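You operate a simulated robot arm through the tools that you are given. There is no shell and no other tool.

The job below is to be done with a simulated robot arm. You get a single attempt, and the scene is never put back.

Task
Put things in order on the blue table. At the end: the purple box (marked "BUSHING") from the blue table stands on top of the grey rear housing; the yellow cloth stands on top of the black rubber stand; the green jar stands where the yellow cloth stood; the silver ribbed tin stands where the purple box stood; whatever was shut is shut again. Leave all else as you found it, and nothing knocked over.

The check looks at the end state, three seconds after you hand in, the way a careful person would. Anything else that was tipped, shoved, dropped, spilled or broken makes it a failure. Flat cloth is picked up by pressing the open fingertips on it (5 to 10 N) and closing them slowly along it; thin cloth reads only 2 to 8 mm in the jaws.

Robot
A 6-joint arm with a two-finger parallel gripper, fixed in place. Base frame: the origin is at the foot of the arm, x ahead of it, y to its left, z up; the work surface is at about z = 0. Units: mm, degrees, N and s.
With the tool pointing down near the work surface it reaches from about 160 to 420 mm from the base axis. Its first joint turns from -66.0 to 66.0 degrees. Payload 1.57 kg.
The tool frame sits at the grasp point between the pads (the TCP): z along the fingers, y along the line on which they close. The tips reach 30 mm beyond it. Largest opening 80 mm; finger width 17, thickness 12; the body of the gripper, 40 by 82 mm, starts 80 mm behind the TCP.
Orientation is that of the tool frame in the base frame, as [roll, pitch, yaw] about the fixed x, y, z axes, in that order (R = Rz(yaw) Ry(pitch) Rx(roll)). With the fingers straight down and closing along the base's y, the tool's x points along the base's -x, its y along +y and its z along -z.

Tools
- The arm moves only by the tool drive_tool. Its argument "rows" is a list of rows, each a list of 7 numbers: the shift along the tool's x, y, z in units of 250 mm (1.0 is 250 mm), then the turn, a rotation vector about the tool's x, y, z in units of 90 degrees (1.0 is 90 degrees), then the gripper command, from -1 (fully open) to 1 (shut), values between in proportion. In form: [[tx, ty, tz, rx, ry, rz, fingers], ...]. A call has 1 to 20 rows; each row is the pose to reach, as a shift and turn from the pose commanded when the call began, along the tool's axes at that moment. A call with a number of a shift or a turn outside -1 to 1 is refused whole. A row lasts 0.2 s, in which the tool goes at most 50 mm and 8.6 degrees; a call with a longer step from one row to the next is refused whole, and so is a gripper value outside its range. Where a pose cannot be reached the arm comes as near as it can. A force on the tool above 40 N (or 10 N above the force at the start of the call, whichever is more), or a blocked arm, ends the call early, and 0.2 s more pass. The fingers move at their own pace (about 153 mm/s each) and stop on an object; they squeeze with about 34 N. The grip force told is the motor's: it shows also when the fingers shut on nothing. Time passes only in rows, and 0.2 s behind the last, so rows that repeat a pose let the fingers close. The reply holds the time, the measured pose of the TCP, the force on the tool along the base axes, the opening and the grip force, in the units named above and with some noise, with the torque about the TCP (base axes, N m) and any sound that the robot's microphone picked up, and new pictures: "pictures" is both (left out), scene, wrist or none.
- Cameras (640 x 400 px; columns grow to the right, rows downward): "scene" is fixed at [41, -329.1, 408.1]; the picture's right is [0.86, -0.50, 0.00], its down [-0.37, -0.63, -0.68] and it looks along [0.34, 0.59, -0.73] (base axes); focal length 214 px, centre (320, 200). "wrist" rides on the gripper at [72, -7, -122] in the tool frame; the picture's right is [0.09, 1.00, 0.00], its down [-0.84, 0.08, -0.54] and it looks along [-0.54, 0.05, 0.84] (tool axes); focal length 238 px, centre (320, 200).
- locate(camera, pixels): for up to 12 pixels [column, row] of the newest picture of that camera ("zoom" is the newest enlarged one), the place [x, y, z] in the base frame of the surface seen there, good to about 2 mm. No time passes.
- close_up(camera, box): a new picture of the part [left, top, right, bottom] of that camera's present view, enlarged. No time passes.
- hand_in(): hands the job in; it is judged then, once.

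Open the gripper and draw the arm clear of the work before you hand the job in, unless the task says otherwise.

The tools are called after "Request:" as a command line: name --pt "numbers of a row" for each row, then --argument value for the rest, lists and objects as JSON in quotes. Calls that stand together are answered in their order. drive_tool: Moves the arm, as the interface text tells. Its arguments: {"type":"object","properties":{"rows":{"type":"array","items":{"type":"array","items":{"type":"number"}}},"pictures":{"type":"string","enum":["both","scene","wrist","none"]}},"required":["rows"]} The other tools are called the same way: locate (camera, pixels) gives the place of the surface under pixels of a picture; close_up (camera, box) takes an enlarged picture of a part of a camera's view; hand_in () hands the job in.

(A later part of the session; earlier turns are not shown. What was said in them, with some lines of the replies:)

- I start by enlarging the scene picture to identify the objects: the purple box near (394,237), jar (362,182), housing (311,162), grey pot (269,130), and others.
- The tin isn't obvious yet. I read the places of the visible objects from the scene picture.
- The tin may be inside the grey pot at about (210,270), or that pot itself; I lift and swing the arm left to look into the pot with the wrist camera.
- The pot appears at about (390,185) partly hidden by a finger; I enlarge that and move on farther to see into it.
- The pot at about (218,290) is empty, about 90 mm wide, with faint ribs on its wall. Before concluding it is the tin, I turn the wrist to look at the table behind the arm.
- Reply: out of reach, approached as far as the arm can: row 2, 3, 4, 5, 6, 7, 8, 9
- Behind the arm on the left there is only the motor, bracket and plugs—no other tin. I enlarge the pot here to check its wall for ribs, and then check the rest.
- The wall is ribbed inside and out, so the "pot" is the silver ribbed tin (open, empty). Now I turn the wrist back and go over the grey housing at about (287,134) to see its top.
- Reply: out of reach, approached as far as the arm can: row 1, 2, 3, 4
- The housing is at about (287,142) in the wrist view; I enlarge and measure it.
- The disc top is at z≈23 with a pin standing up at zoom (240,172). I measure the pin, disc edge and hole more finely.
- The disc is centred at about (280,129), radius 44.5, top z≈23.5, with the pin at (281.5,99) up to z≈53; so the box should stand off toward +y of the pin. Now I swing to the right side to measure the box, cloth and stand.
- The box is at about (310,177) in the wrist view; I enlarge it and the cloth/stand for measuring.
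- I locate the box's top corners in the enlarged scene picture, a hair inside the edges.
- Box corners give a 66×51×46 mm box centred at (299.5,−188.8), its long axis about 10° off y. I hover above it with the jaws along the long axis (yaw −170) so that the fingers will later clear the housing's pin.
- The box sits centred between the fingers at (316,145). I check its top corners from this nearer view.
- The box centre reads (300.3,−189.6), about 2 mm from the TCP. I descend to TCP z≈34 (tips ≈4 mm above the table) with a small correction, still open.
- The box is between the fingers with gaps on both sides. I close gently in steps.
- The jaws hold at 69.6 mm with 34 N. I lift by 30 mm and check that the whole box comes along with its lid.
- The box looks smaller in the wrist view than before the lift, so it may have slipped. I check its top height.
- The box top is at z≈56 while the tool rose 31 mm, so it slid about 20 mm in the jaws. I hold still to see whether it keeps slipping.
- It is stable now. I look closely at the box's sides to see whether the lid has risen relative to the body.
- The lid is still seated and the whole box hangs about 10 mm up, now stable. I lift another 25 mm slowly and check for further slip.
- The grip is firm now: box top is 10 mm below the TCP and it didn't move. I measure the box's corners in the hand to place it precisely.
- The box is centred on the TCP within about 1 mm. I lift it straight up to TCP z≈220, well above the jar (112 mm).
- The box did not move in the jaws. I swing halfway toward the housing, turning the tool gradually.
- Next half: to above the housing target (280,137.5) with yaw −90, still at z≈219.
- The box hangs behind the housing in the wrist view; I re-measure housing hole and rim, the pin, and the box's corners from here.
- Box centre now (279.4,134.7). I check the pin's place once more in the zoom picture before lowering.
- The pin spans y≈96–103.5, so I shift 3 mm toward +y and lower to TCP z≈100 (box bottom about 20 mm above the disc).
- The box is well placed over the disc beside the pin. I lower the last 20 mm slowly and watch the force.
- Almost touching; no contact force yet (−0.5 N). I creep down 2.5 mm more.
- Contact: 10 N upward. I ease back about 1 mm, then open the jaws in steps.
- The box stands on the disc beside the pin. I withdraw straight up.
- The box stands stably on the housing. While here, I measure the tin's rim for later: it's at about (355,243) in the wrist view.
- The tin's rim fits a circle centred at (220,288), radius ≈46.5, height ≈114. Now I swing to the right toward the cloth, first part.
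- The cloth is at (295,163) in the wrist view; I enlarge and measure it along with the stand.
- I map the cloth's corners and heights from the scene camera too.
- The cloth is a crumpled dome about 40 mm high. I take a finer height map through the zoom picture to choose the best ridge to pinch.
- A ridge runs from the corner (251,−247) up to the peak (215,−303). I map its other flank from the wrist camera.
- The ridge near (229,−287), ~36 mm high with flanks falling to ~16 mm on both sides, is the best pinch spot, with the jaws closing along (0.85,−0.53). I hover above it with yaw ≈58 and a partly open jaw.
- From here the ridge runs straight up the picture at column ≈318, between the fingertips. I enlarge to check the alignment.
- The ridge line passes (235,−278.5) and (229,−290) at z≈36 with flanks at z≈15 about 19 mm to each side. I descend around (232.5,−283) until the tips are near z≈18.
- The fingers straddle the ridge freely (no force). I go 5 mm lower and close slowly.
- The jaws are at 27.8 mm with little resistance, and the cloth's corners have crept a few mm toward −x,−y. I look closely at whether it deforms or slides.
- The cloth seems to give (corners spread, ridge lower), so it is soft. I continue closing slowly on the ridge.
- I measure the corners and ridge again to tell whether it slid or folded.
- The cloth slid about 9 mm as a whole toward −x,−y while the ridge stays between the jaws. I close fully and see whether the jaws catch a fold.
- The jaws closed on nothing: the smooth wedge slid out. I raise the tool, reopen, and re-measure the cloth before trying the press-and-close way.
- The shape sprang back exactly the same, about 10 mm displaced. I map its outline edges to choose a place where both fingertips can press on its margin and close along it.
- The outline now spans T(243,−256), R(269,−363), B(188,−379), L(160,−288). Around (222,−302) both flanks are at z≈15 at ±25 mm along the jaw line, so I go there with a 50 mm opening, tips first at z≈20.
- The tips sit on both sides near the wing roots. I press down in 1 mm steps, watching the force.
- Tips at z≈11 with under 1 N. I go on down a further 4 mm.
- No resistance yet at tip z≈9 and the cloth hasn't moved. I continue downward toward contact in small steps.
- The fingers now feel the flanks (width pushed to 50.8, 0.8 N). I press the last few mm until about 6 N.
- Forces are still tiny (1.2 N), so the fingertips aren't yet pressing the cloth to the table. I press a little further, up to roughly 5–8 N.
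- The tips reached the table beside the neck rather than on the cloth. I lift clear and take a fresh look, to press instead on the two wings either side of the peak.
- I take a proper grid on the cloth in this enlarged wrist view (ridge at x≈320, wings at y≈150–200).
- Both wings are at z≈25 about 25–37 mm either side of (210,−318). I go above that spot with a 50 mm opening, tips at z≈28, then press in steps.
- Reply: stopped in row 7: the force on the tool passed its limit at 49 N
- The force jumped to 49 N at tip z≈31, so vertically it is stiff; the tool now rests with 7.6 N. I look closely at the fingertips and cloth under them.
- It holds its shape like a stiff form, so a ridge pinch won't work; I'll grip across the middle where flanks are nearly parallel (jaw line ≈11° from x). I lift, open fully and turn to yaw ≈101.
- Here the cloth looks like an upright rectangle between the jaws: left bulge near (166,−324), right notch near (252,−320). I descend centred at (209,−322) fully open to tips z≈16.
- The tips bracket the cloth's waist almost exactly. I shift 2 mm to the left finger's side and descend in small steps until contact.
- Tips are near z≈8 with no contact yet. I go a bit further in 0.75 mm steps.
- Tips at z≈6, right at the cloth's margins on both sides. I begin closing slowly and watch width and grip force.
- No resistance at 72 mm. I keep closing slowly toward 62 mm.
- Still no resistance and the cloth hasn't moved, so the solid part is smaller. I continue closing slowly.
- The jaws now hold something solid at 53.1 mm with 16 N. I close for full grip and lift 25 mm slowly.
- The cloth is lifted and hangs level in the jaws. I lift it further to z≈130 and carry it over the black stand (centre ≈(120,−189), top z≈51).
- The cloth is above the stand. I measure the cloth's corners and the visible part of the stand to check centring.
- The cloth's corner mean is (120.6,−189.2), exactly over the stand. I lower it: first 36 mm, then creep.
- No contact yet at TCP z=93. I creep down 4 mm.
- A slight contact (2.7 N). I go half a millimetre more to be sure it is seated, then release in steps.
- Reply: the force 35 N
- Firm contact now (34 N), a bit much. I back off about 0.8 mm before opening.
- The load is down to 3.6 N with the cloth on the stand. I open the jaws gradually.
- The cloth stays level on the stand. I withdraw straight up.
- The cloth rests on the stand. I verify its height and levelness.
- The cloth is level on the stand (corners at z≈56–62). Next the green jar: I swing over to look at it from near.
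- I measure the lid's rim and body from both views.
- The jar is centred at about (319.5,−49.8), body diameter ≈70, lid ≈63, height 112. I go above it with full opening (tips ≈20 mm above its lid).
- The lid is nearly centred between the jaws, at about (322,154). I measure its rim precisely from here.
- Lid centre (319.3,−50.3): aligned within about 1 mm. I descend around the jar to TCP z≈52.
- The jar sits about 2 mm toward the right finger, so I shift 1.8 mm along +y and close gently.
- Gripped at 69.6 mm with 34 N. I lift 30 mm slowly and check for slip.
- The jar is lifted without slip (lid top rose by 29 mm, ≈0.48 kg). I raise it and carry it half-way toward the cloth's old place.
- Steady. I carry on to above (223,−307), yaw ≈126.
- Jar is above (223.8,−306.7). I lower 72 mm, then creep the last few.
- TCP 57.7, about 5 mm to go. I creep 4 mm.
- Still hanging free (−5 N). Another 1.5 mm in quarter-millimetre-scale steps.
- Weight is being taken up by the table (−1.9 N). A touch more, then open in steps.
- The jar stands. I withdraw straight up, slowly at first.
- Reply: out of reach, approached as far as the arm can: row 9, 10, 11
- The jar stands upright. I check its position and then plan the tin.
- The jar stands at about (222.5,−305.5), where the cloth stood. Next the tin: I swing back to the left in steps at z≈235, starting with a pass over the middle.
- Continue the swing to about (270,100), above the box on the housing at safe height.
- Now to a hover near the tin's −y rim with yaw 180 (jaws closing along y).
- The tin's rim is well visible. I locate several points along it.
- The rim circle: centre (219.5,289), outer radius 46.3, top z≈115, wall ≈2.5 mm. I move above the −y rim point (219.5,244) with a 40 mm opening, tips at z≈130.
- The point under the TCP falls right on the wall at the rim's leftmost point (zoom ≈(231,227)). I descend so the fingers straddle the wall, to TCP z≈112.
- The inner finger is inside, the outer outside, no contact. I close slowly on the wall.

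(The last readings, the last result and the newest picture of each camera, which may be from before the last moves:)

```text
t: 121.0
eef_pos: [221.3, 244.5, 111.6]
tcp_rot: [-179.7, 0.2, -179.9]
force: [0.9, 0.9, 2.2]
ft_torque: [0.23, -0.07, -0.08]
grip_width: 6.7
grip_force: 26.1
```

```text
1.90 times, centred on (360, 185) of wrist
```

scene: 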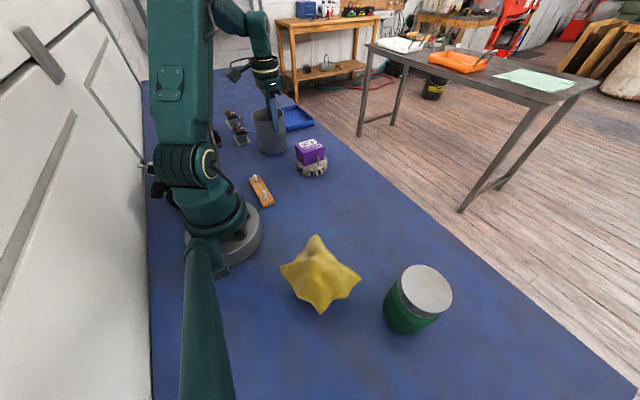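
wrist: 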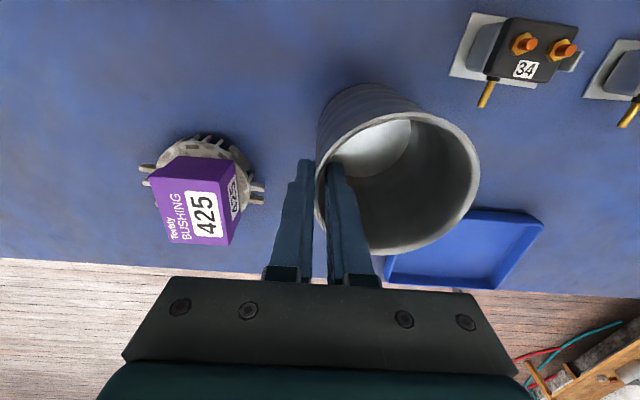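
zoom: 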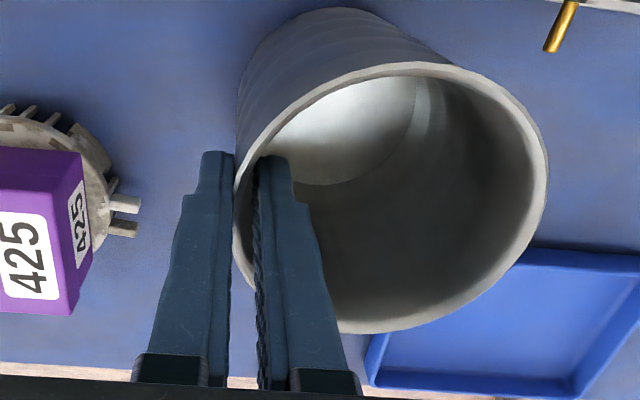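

The wall is held at 6.7 mm with 26 N. I lift 20 mm slowly and check whether the tin stays upright in the grip.

Request:
drive_tool --pt "0 0 0 0 0 0 1" --pt "0 0 -0.008 0 0 0 1" --pt "0 0 -0.016 0 0 0 1" --pt "0 0 -0.028 0 0 0 1" --pt "0 0 -0.04 0 0 0 1" --pt "0 0 -0.055 0 0 0 1" --pt "0 0 -0.07 0 0 0 1" --pt "0 0 -0.08 0 0 0 1" --pt "0 0 -0.08 0 0 0 1"

Request:
close_up --camera "scene" --box '[225, 60, 325, 170]'

Request:
close_up --camera "wrist" --box '[230, 80, 490, 290]'

```text
t: 123.0
eef_pos: [221.4, 244.5, 132.7]
tcp_rot: [-179.6, 0.2, 180.0]
force: [0.1, -0.2, -1.1]
ft_torque: [-0.04, 0.0, -0.02]
grip_width: 6.8
grip_force: 26.8
```

scene: 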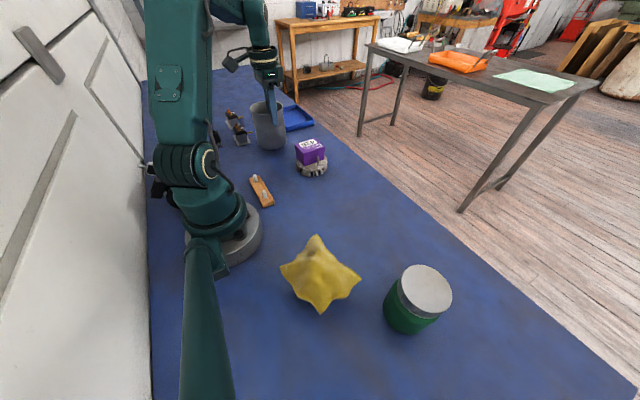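
wrist: 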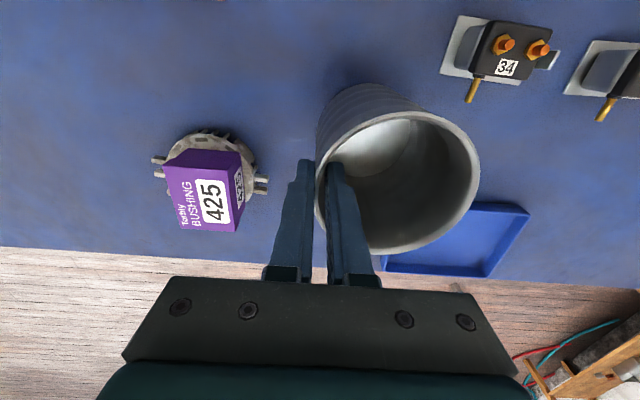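

```text
3.64 times, centred on (275, 115) of scene
```

zoom: 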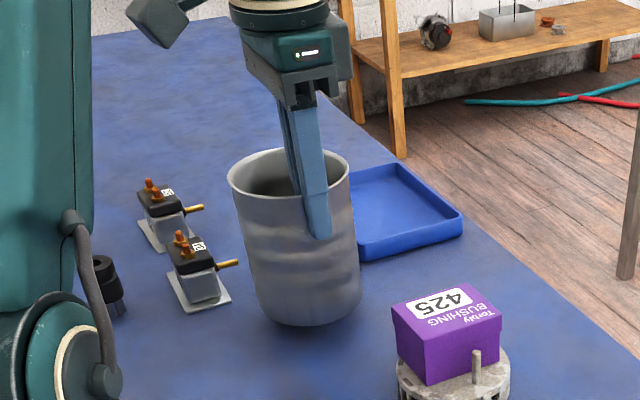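

```text
1.90 times, centred on (360, 185) of wrist
```

zoom: 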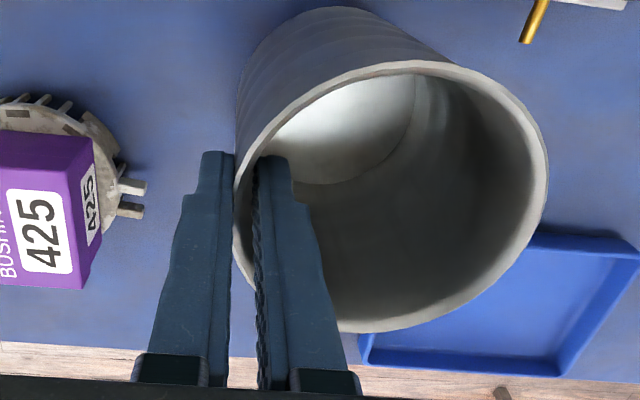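

The tin is lifted, same position in the jaws. I check its rim heights for tilt.

Request:
locate --camera "zoom" --pixels '[[350, 68], [420, 65], [480, 85], [530, 130], [546, 185], [530, 240], [490, 290], [420, 325], [350, 327], [290, 100], [255, 140]]'

```text
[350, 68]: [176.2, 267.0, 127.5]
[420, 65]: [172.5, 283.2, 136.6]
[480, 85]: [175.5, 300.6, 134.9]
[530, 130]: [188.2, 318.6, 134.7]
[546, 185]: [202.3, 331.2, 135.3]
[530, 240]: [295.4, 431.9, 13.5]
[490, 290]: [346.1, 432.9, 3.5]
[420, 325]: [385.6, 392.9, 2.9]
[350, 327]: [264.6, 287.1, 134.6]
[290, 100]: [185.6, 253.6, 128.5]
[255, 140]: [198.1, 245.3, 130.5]
```

The rim is level within a millimetre or two, weight ≈0.1 kg. I lift it to TCP z≈225 (tin bottom ≈110 mm).

Request:
drive_tool --pt "0 0 -0.03 0 0 0 1" --pt "0 0 -0.08 0 0 0 1" --pt "0 0 -0.14 0 0 0 1" --pt "0 0 -0.2 0 0 0 1" --pt "0 0 -0.26 0 0 0 1" --pt "0 0 -0.31 0 0 0 1" --pt "0 0 -0.35 0 0 0 1" --pt "0 0 -0.37 0 0 0 1" --pt "0 0 -0.37 0 0 0 1"

```text
t: 125.0
eef_pos: [220.5, 244.3, 224.3]
tcp_rot: [-179.7, 0.2, 180.0]
force: [-0.4, 0.2, -1.4]
ft_torque: [-0.02, 0.01, -0.02]
grip_width: 6.4
grip_force: 25.7
```

scene: 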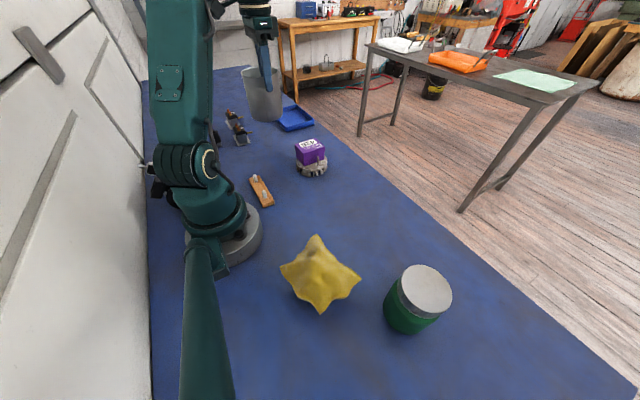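
wrist: 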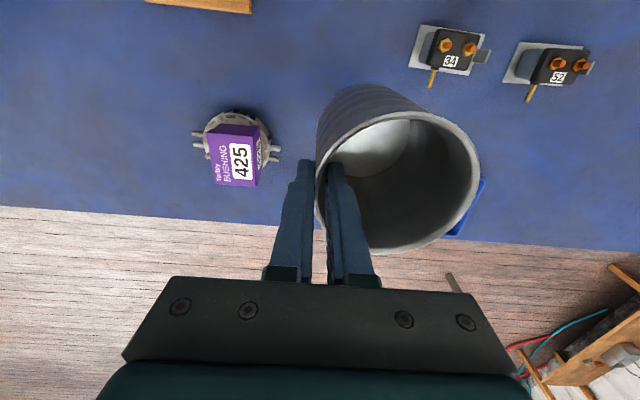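

Steady. I swing the first part: to (270,60), yaw 150.

Request:
drive_tool --pt "-0.006 -0.022 0 0 0 0.01 1" --pt "-0.018 -0.066 0 0 0 0.03 1" --pt "-0.036 -0.133 0 0 0 0.06 1" --pt "-0.056 -0.207 0 0 0 0.093 1" --pt "-0.075 -0.28 0 0 0 0.127 1" --pt "-0.095 -0.354 0 0 0 0.16 1" --pt "-0.115 -0.428 0 0 0 0.193 1" --pt "-0.135 -0.501 0 0 0 0.227 1" --pt "-0.154 -0.575 0 0 0 0.26 1" --pt "-0.172 -0.641 0 0 0 0.29 1" --pt "-0.186 -0.693 0 0 0 0.313 1" --pt "-0.195 -0.726 0 0 0 0.328 1" --pt "-0.198 -0.737 0 0 0 0.333 1" --pt "-0.198 -0.737 0 0 0 0.333 1" --pictures "wrist"

```text
t: 128.0
eef_pos: [271.1, 59.2, 225.7]
tcp_rot: [-179.9, 0.3, 150.0]
force: [0.2, 0.1, -1.2]
ft_torque: [-0.01, 0.0, 0.02]
grip_width: 6.5
grip_force: 26.0
```

wrist: 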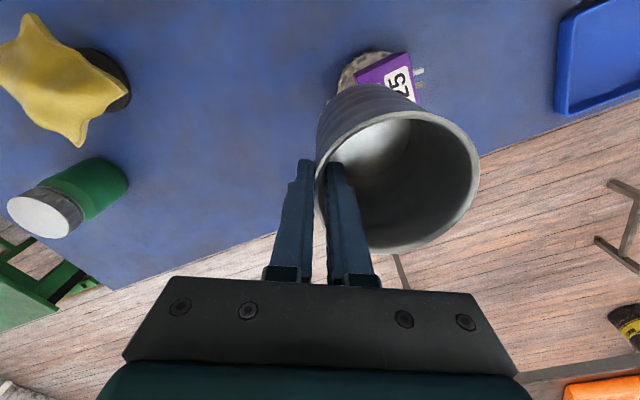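

Steady. Next part: to (270,−100), yaw 118.

Request:
drive_tool --pt "-0.009 -0.017 0 0 0 0.011 1" --pt "-0.028 -0.05 0 0 0 0.032 1" --pt "-0.057 -0.1 0 0 0 0.064 1" --pt "-0.088 -0.155 0 0 0 0.1 1" --pt "-0.12 -0.21 0 0 0 0.135 1" --pt "-0.151 -0.265 0 0 0 0.171 1" --pt "-0.183 -0.321 0 0 0 0.207 1" --pt "-0.214 -0.376 0 0 0 0.242 1" --pt "-0.246 -0.431 0 0 0 0.278 1" --pt "-0.274 -0.481 0 0 0 0.31 1" --pt "-0.296 -0.52 0 0 0 0.335 1" --pt "-0.31 -0.545 0 0 0 0.35 1" --pt "-0.315 -0.553 0 0 0 0.356 1" --pt "-0.315 -0.553 0 0 0 0.356 1" --pictures "wrist"

```text
t: 130.9
eef_pos: [269.7, -98.5, 226.8]
tcp_rot: [180.0, 0.3, 118.0]
force: [0.4, 0.4, -0.8]
ft_torque: [0.0, 0.06, 0.02]
grip_width: 6.5
grip_force: 26.6
```

wrist: 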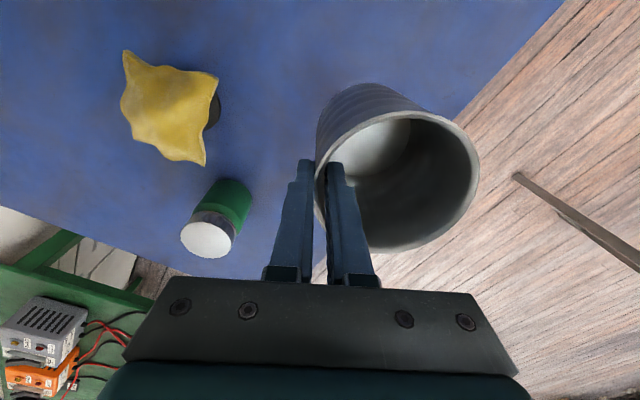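

Last part: to the drop pose (258,−200), yaw 100, which puts the tin's centre over (300,−189.5).

Request:
drive_tool --pt "-0.012 -0.008 0 0 0 0.007 1" --pt "-0.038 -0.026 0 0 0 0.022 1" --pt "-0.077 -0.053 0 0 0 0.046 1" --pt "-0.12 -0.083 0 0 0 0.072 1" --pt "-0.163 -0.113 0 0 0 0.097 1" --pt "-0.206 -0.143 0 0 0 0.123 1" --pt "-0.249 -0.172 0 0 0 0.149 1" --pt "-0.287 -0.199 0 0 0 0.171 1" --pt "-0.316 -0.219 0 0 0 0.189 1" --pt "-0.331 -0.229 0 0 0 0.198 1" --pt "-0.335 -0.232 0 0 0 0.2 1" --pt "-0.335 -0.232 0 0 0 0.2 1"

Request:
close_up --camera "wrist" --box '[230, 80, 490, 290]'

Request:
locate --camera "zoom" --pixels '[[420, 65], [480, 85], [530, 130], [546, 185], [540, 215], [500, 285], [460, 312], [420, 325], [350, 327]]'

```text
t: 133.6
eef_pos: [256.5, -200.8, 226.2]
tcp_rot: [179.8, 0.2, 100.0]
force: [-0.5, 0.4, -0.7]
ft_torque: [-0.03, 0.05, -0.02]
grip_width: 6.6
grip_force: 26.3
```

scene: 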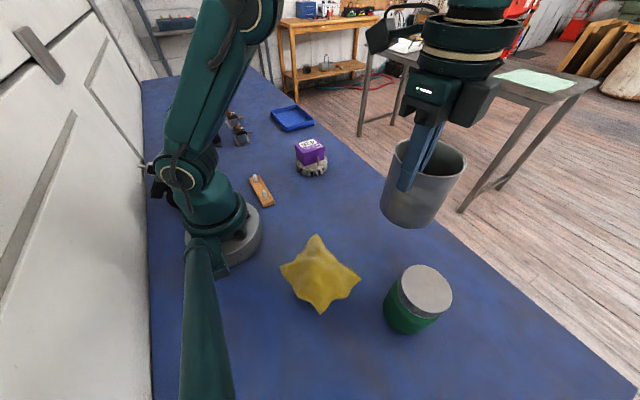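
wrist: 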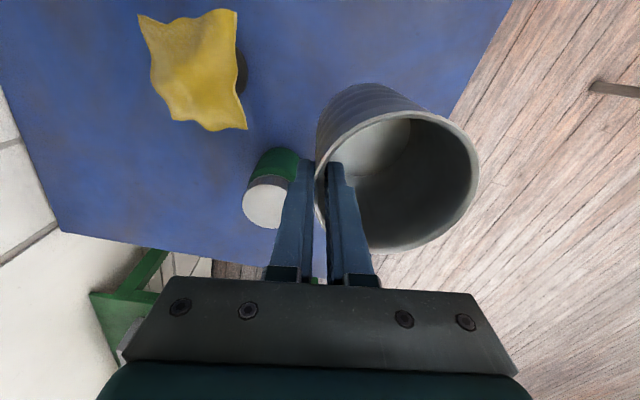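

```text
1.90 times, centred on (360, 185) of wrist
```

zoom: 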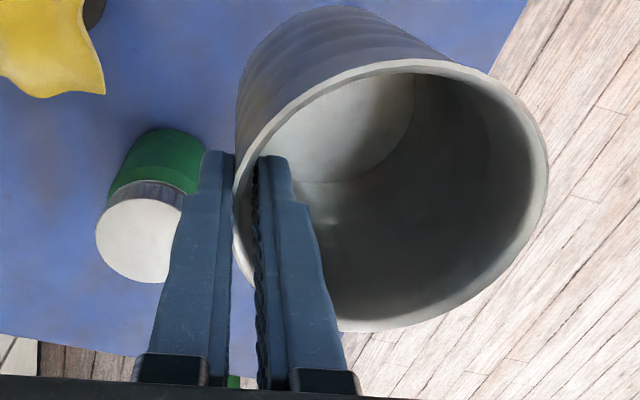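

```text
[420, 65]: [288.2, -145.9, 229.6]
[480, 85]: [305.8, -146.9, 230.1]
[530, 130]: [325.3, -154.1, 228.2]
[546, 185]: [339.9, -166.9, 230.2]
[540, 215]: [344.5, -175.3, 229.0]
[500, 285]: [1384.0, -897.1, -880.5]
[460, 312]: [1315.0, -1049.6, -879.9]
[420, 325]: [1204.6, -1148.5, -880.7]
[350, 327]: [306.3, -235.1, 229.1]
```

The tin's centre is over (299.8,−190.5), on target. I check the table surface and edge around there before lowering.

Request:
locate --camera "scene" --pixels '[[440, 242], [450, 245], [455, 240], [460, 245], [445, 230], [400, 245], [380, 235], [470, 255]]'

Request:
close_up --camera "scene" --box '[350, 120, 510, 280]'

```text
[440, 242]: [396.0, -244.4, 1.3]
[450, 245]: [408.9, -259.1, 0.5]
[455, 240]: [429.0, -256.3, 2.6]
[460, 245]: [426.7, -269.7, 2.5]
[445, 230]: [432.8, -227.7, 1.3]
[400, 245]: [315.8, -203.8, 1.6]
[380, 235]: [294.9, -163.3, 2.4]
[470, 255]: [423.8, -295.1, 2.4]
```

```text
2.50 times, centred on (430, 200) of scene
```

zoom: 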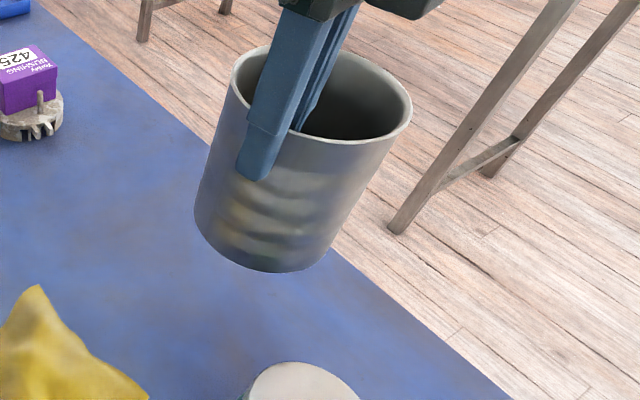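

The table reaches x≈420 there, so the spot is safe. I lower the tin by 107 mm.

Request:
drive_tool --pt "0 0 0.02 0 0 0 1" --pt "0 0 0.06 0 0 0 1" --pt "0 0 0.12 0 0 0 1" --pt "0 0 0.18 0 0 0 1" --pt "0 0 0.24 0 0 0 1" --pt "0 0 0.3 0 0 0 1" --pt "0 0 0.35 0 0 0 1" --pt "0 0 0.39 0 0 0 1" --pt "0 0 0.415 0 0 0 1" --pt "0 0 0.428 0 0 0 1" --pt "0 0 0.428 0 0 0 1"

Request:
close_up --camera "scene" --box '[330, 150, 480, 300]'

```text
t: 135.9
eef_pos: [258.0, -200.8, 119.9]
tcp_rot: [179.9, 0.3, 100.0]
force: [0.5, -0.6, -1.0]
ft_torque: [0.0, 0.04, -0.02]
grip_width: 6.5
grip_force: 25.9
```

scene: 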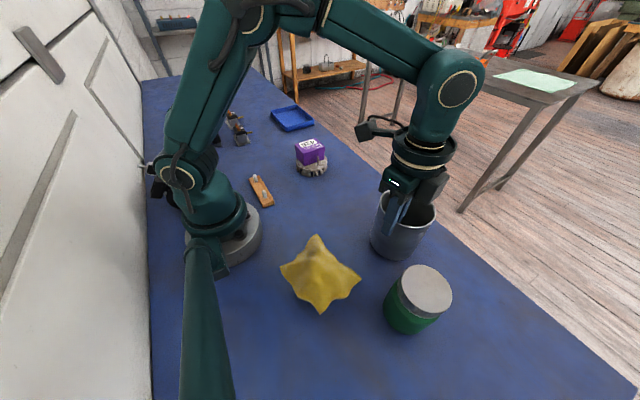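
wrist: 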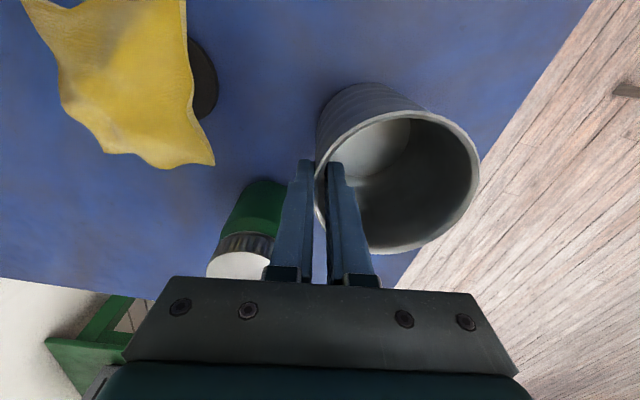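

```text
2.67 times, centred on (405, 225) of scene
```

zoom: 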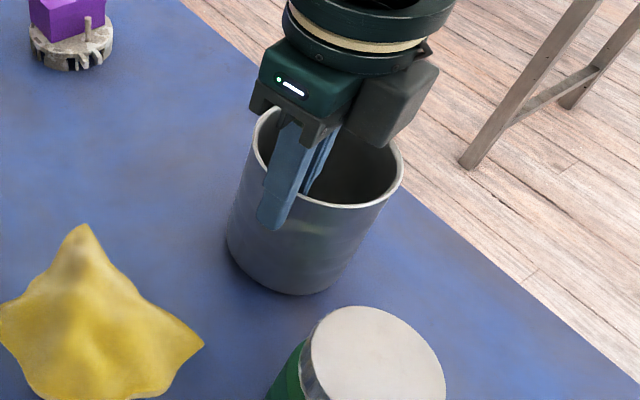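

About 8 mm remain. I creep down 6 mm first.

Request:
drive_tool --pt "0 0 0.004 0 0 0 1" --pt "0 0 0.008 0 0 0 1" --pt "0 0 0.012 0 0 0 1" --pt "0 0 0.016 0 0 0 1" --pt "0 0 0.02 0 0 0 1" --pt "0 0 0.024 0 0 0 1" --pictures "none"

```text
t: 137.3
eef_pos: [257.9, -201.4, 114.6]
tcp_rot: [180.0, 0.3, 100.0]
force: [0.9, -0.1, -1.2]
ft_torque: [0.02, 0.02, 0.01]
grip_width: 6.4
grip_force: 26.5
```

Still free (−1.2 N). I creep in 0.5 mm steps.

Request:
drive_tool --pt "0 0 0.002 0 0 0 1" --pt "0 0 0.004 0 0 0 1" --pt "0 0 0.006 0 0 0 1" --pt "0 0 0.008 0 0 0 1" --pictures "none"

```text
t: 138.3
eef_pos: [256.8, -200.6, 111.7]
tcp_rot: [179.9, 0.3, 99.9]
force: [-1.3, 0.6, 7.7]
ft_torque: [0.42, 0.04, 0.01]
grip_width: 6.5
grip_force: 26.1
```

The tin touches the table (7.7 N). I ease off slightly and open the jaws to 40 mm in steps.

Request:
drive_tool --pt "0 0 -0.002 0 0 0 1" --pt "0 0 -0.002 0 0 0 1" --pt "0 0 -0.002 0 0 0 0.8" --pt "0 0 -0.002 0 0 0 0.7" --pt "0 0 -0.002 0 0 0 0.6" --pt "0 0 -0.002 0 0 0 0.4" --pt "0 0 -0.002 0 0 0 0.2" --pt "0 0 -0.002 0 0 0 0" --pt "0 0 -0.002 0 0 0 0"

Request:
close_up --camera "wrist" --box '[230, 80, 490, 290]'

Request:
close_up --camera "scene" --box '[330, 150, 480, 300]'

```text
t: 140.3
eef_pos: [257.7, -200.7, 113.5]
tcp_rot: [179.9, 0.3, 100.0]
force: [0.5, -0.1, 0.5]
ft_torque: [0.0, 0.0, 0.02]
grip_width: 39.6
grip_force: 0.1
```

scene: 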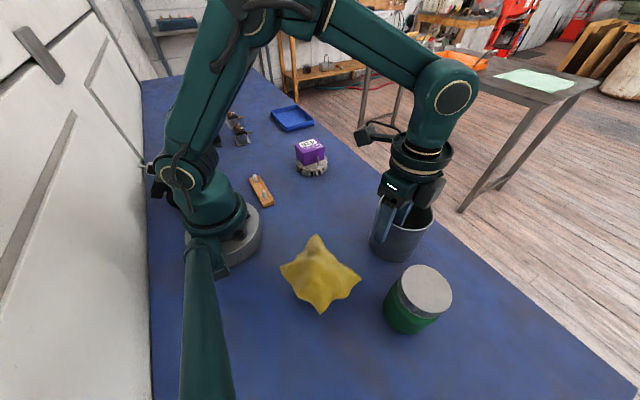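
wrist: 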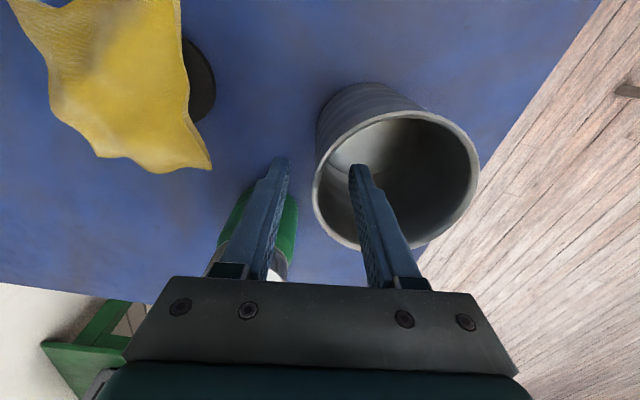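

```text
1.90 times, centred on (360, 185) of wrist
```

zoom: 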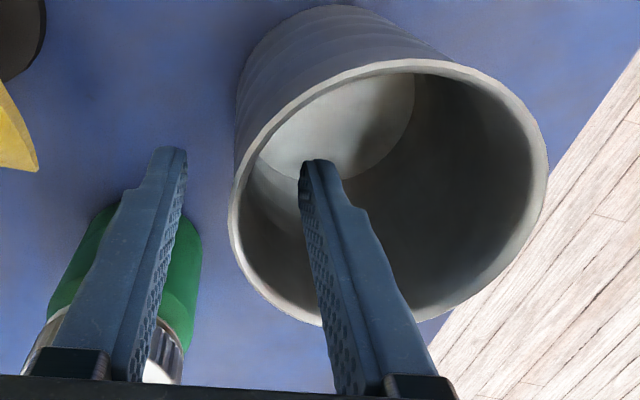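

```text
2.67 times, centred on (405, 225) of scene
```

zoom: 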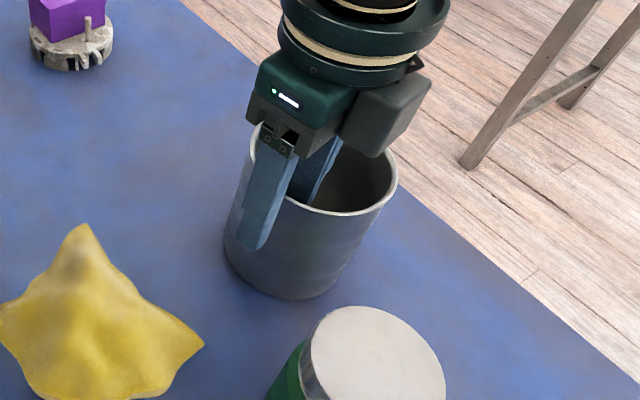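

The tin stands free between the open fingers. I withdraw straight up.

Request:
drive_tool --pt "0 0 -0.02 0 0 0 0" --pt "0 0 -0.05 0 0 0 0" --pt "0 0 -0.1 0 0 0 0" --pt "0 0 -0.16 0 0 0 0" --pt "0 0 -0.22 0 0 0 0" --pt "0 0 -0.29 0 0 0 0" --pt "0 0 -0.36 0 0 0 0" --pt "0 0 -0.42 0 0 0 0" --pt "0 0 -0.45 0 0 0 0" --pt "0 0 -0.45 0 0 0 0"

Request:
close_up --camera "scene" --box '[250, 120, 480, 350]'

```text
t: 142.6
eef_pos: [257.3, -200.0, 224.3]
tcp_rot: [179.9, 0.3, 100.0]
force: [-0.6, -0.2, -1.1]
ft_torque: [0.01, 0.05, -0.01]
grip_width: 40.0
grip_force: 0.2
```

scene: 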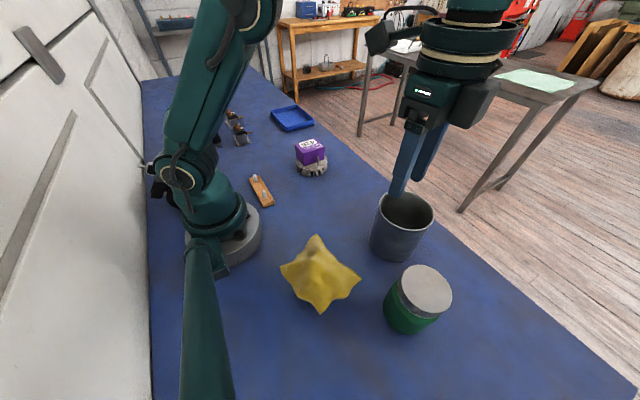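
wrist: 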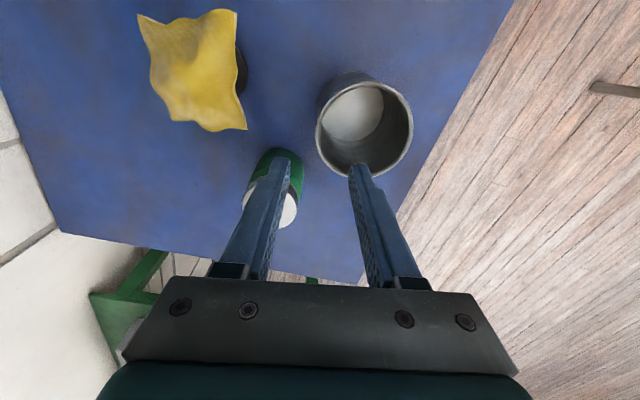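

```text
1.74 times, centred on (365, 235) of scene
```

zoom: 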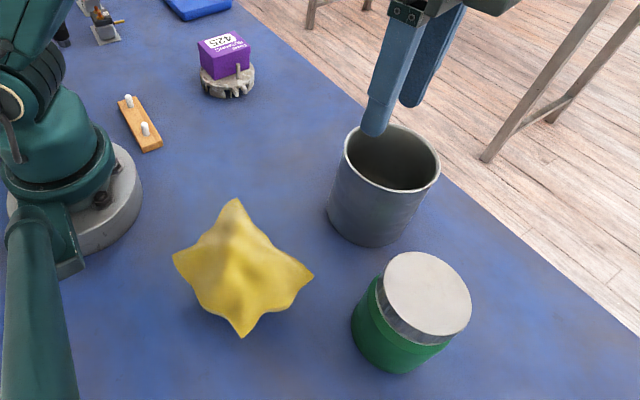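

All items are placed. I locate the final positions for checking and move the open gripper clear of the work.

Request:
locate --camera "wrist" --pixels '[[317, 140], [412, 135], [365, 82], [370, 177], [330, 165], [400, 165], [355, 110]]'

Request:
drive_tool --pt "0.068 0.007 -0.03 0 0 -0.083 -0.2" --pt "0.136 0.014 -0.06 0 0 -0.167 -0.4" --pt "0.203 0.021 -0.09 0 0 -0.25 -0.6" --pt "0.271 0.028 -0.12 0 0 -0.333 -0.8" --pt "0.339 0.036 -0.12 0 0 -0.417 -1" --pt "0.407 0.043 -0.12 0 0 -0.5 -1" --pt "0.475 0.05 -0.12 0 0 -0.583 -1" --pt "0.542 0.057 -0.12 0 0 -0.667 -1" --pt "0.61 0.064 -0.12 0 0 -0.75 -1" --pt "0.678 0.071 -0.12 0 0 -0.833 -1" --pt "0.678 0.071 -0.12 0 0 -0.833 -1"

Request:
close_up --camera "scene" --box '[250, 200, 480, 350]'

Request:
close_up --camera "scene" --box '[200, 80, 360, 220]'

```text
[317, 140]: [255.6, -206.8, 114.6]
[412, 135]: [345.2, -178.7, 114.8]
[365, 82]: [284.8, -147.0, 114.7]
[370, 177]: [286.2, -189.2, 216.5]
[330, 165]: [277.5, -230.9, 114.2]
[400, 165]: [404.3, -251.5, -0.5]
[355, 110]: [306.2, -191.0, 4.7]
```

```text
t: 144.9
eef_pos: [245.1, -30.0, 254.8]
tcp_rot: [-179.8, 0.2, 174.9]
force: [-0.2, 0.5, 0.7]
ft_torque: [-0.02, 0.01, -0.03]
grip_width: 80.0
grip_force: 0.1
```

scene: 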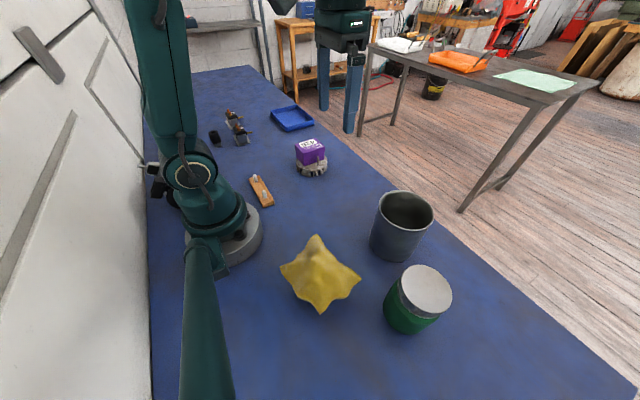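
wrist: 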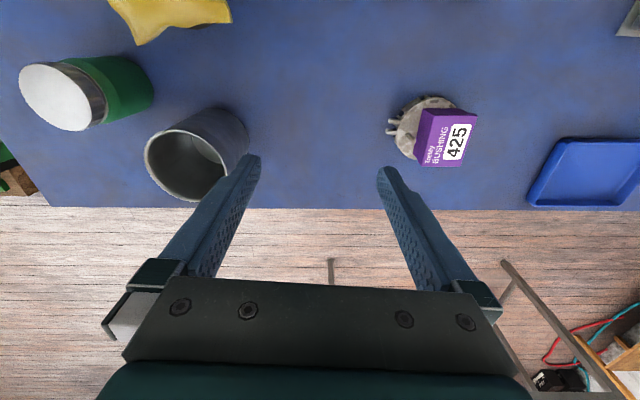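

```text
2.67 times, centred on (365, 275) of scene
```

zoom: 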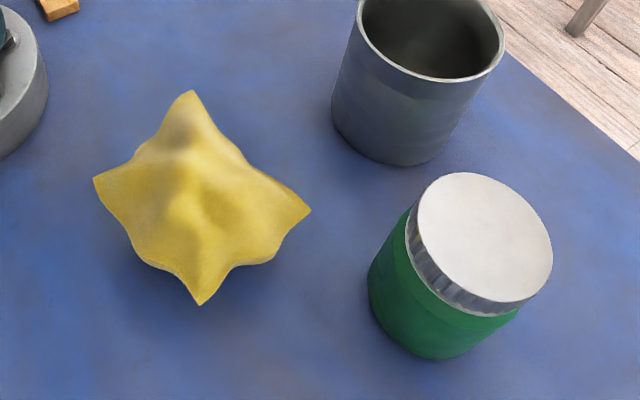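

```text
2.86 times, centred on (280, 150) of scene
```

zoom: 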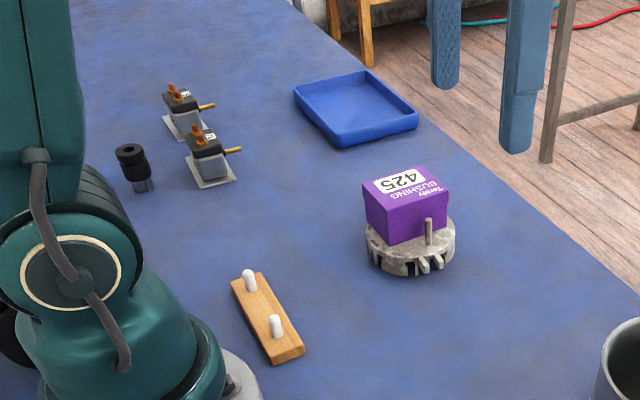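

Everything is in place: the box is on the housing beside its pin, the cloth is level on the stand, and the jar and tin stand on the vacated spots with the jar's lid still on. The other items look untouched and the gripper is open and clear, so I hand in.

Request:
hand_in

```text
The job is handed in.
```

I handed the job in with all four moves done. The result of the check has not come back to me.

| Item | Final place |
|---|---|
| Purple box | On the grey rear housing, set off-centre to clear the pin that sticks up from it. |
| Yellow cloth | Level on the black rubber stand, centred within about 2 mm. |
| Green jar | At about (222, −305), within a few mm of where the cloth first lay, with its lid still on. |
| Silver ribbed tin | Upright at about (300, −191), within about 2 mm of where the box stood. I took this to be the open ribbed can at the left of the table. |

- **Cloth:** my first tries to pinch it failed. It slid about 17 mm before I got a grip on its stiff middle, and I placed the jar by the cloth's original position.
- **Stand:** when I set the cloth down, the load on the stand briefly reached about 34 N. It looked undisturbed, but the cloth hides most of it, so I did not measure it again afterwards.

Nothing was tipped or dropped, and no other item on the table looked disturbed in the last pictures. The gripper is open and clear of the work.
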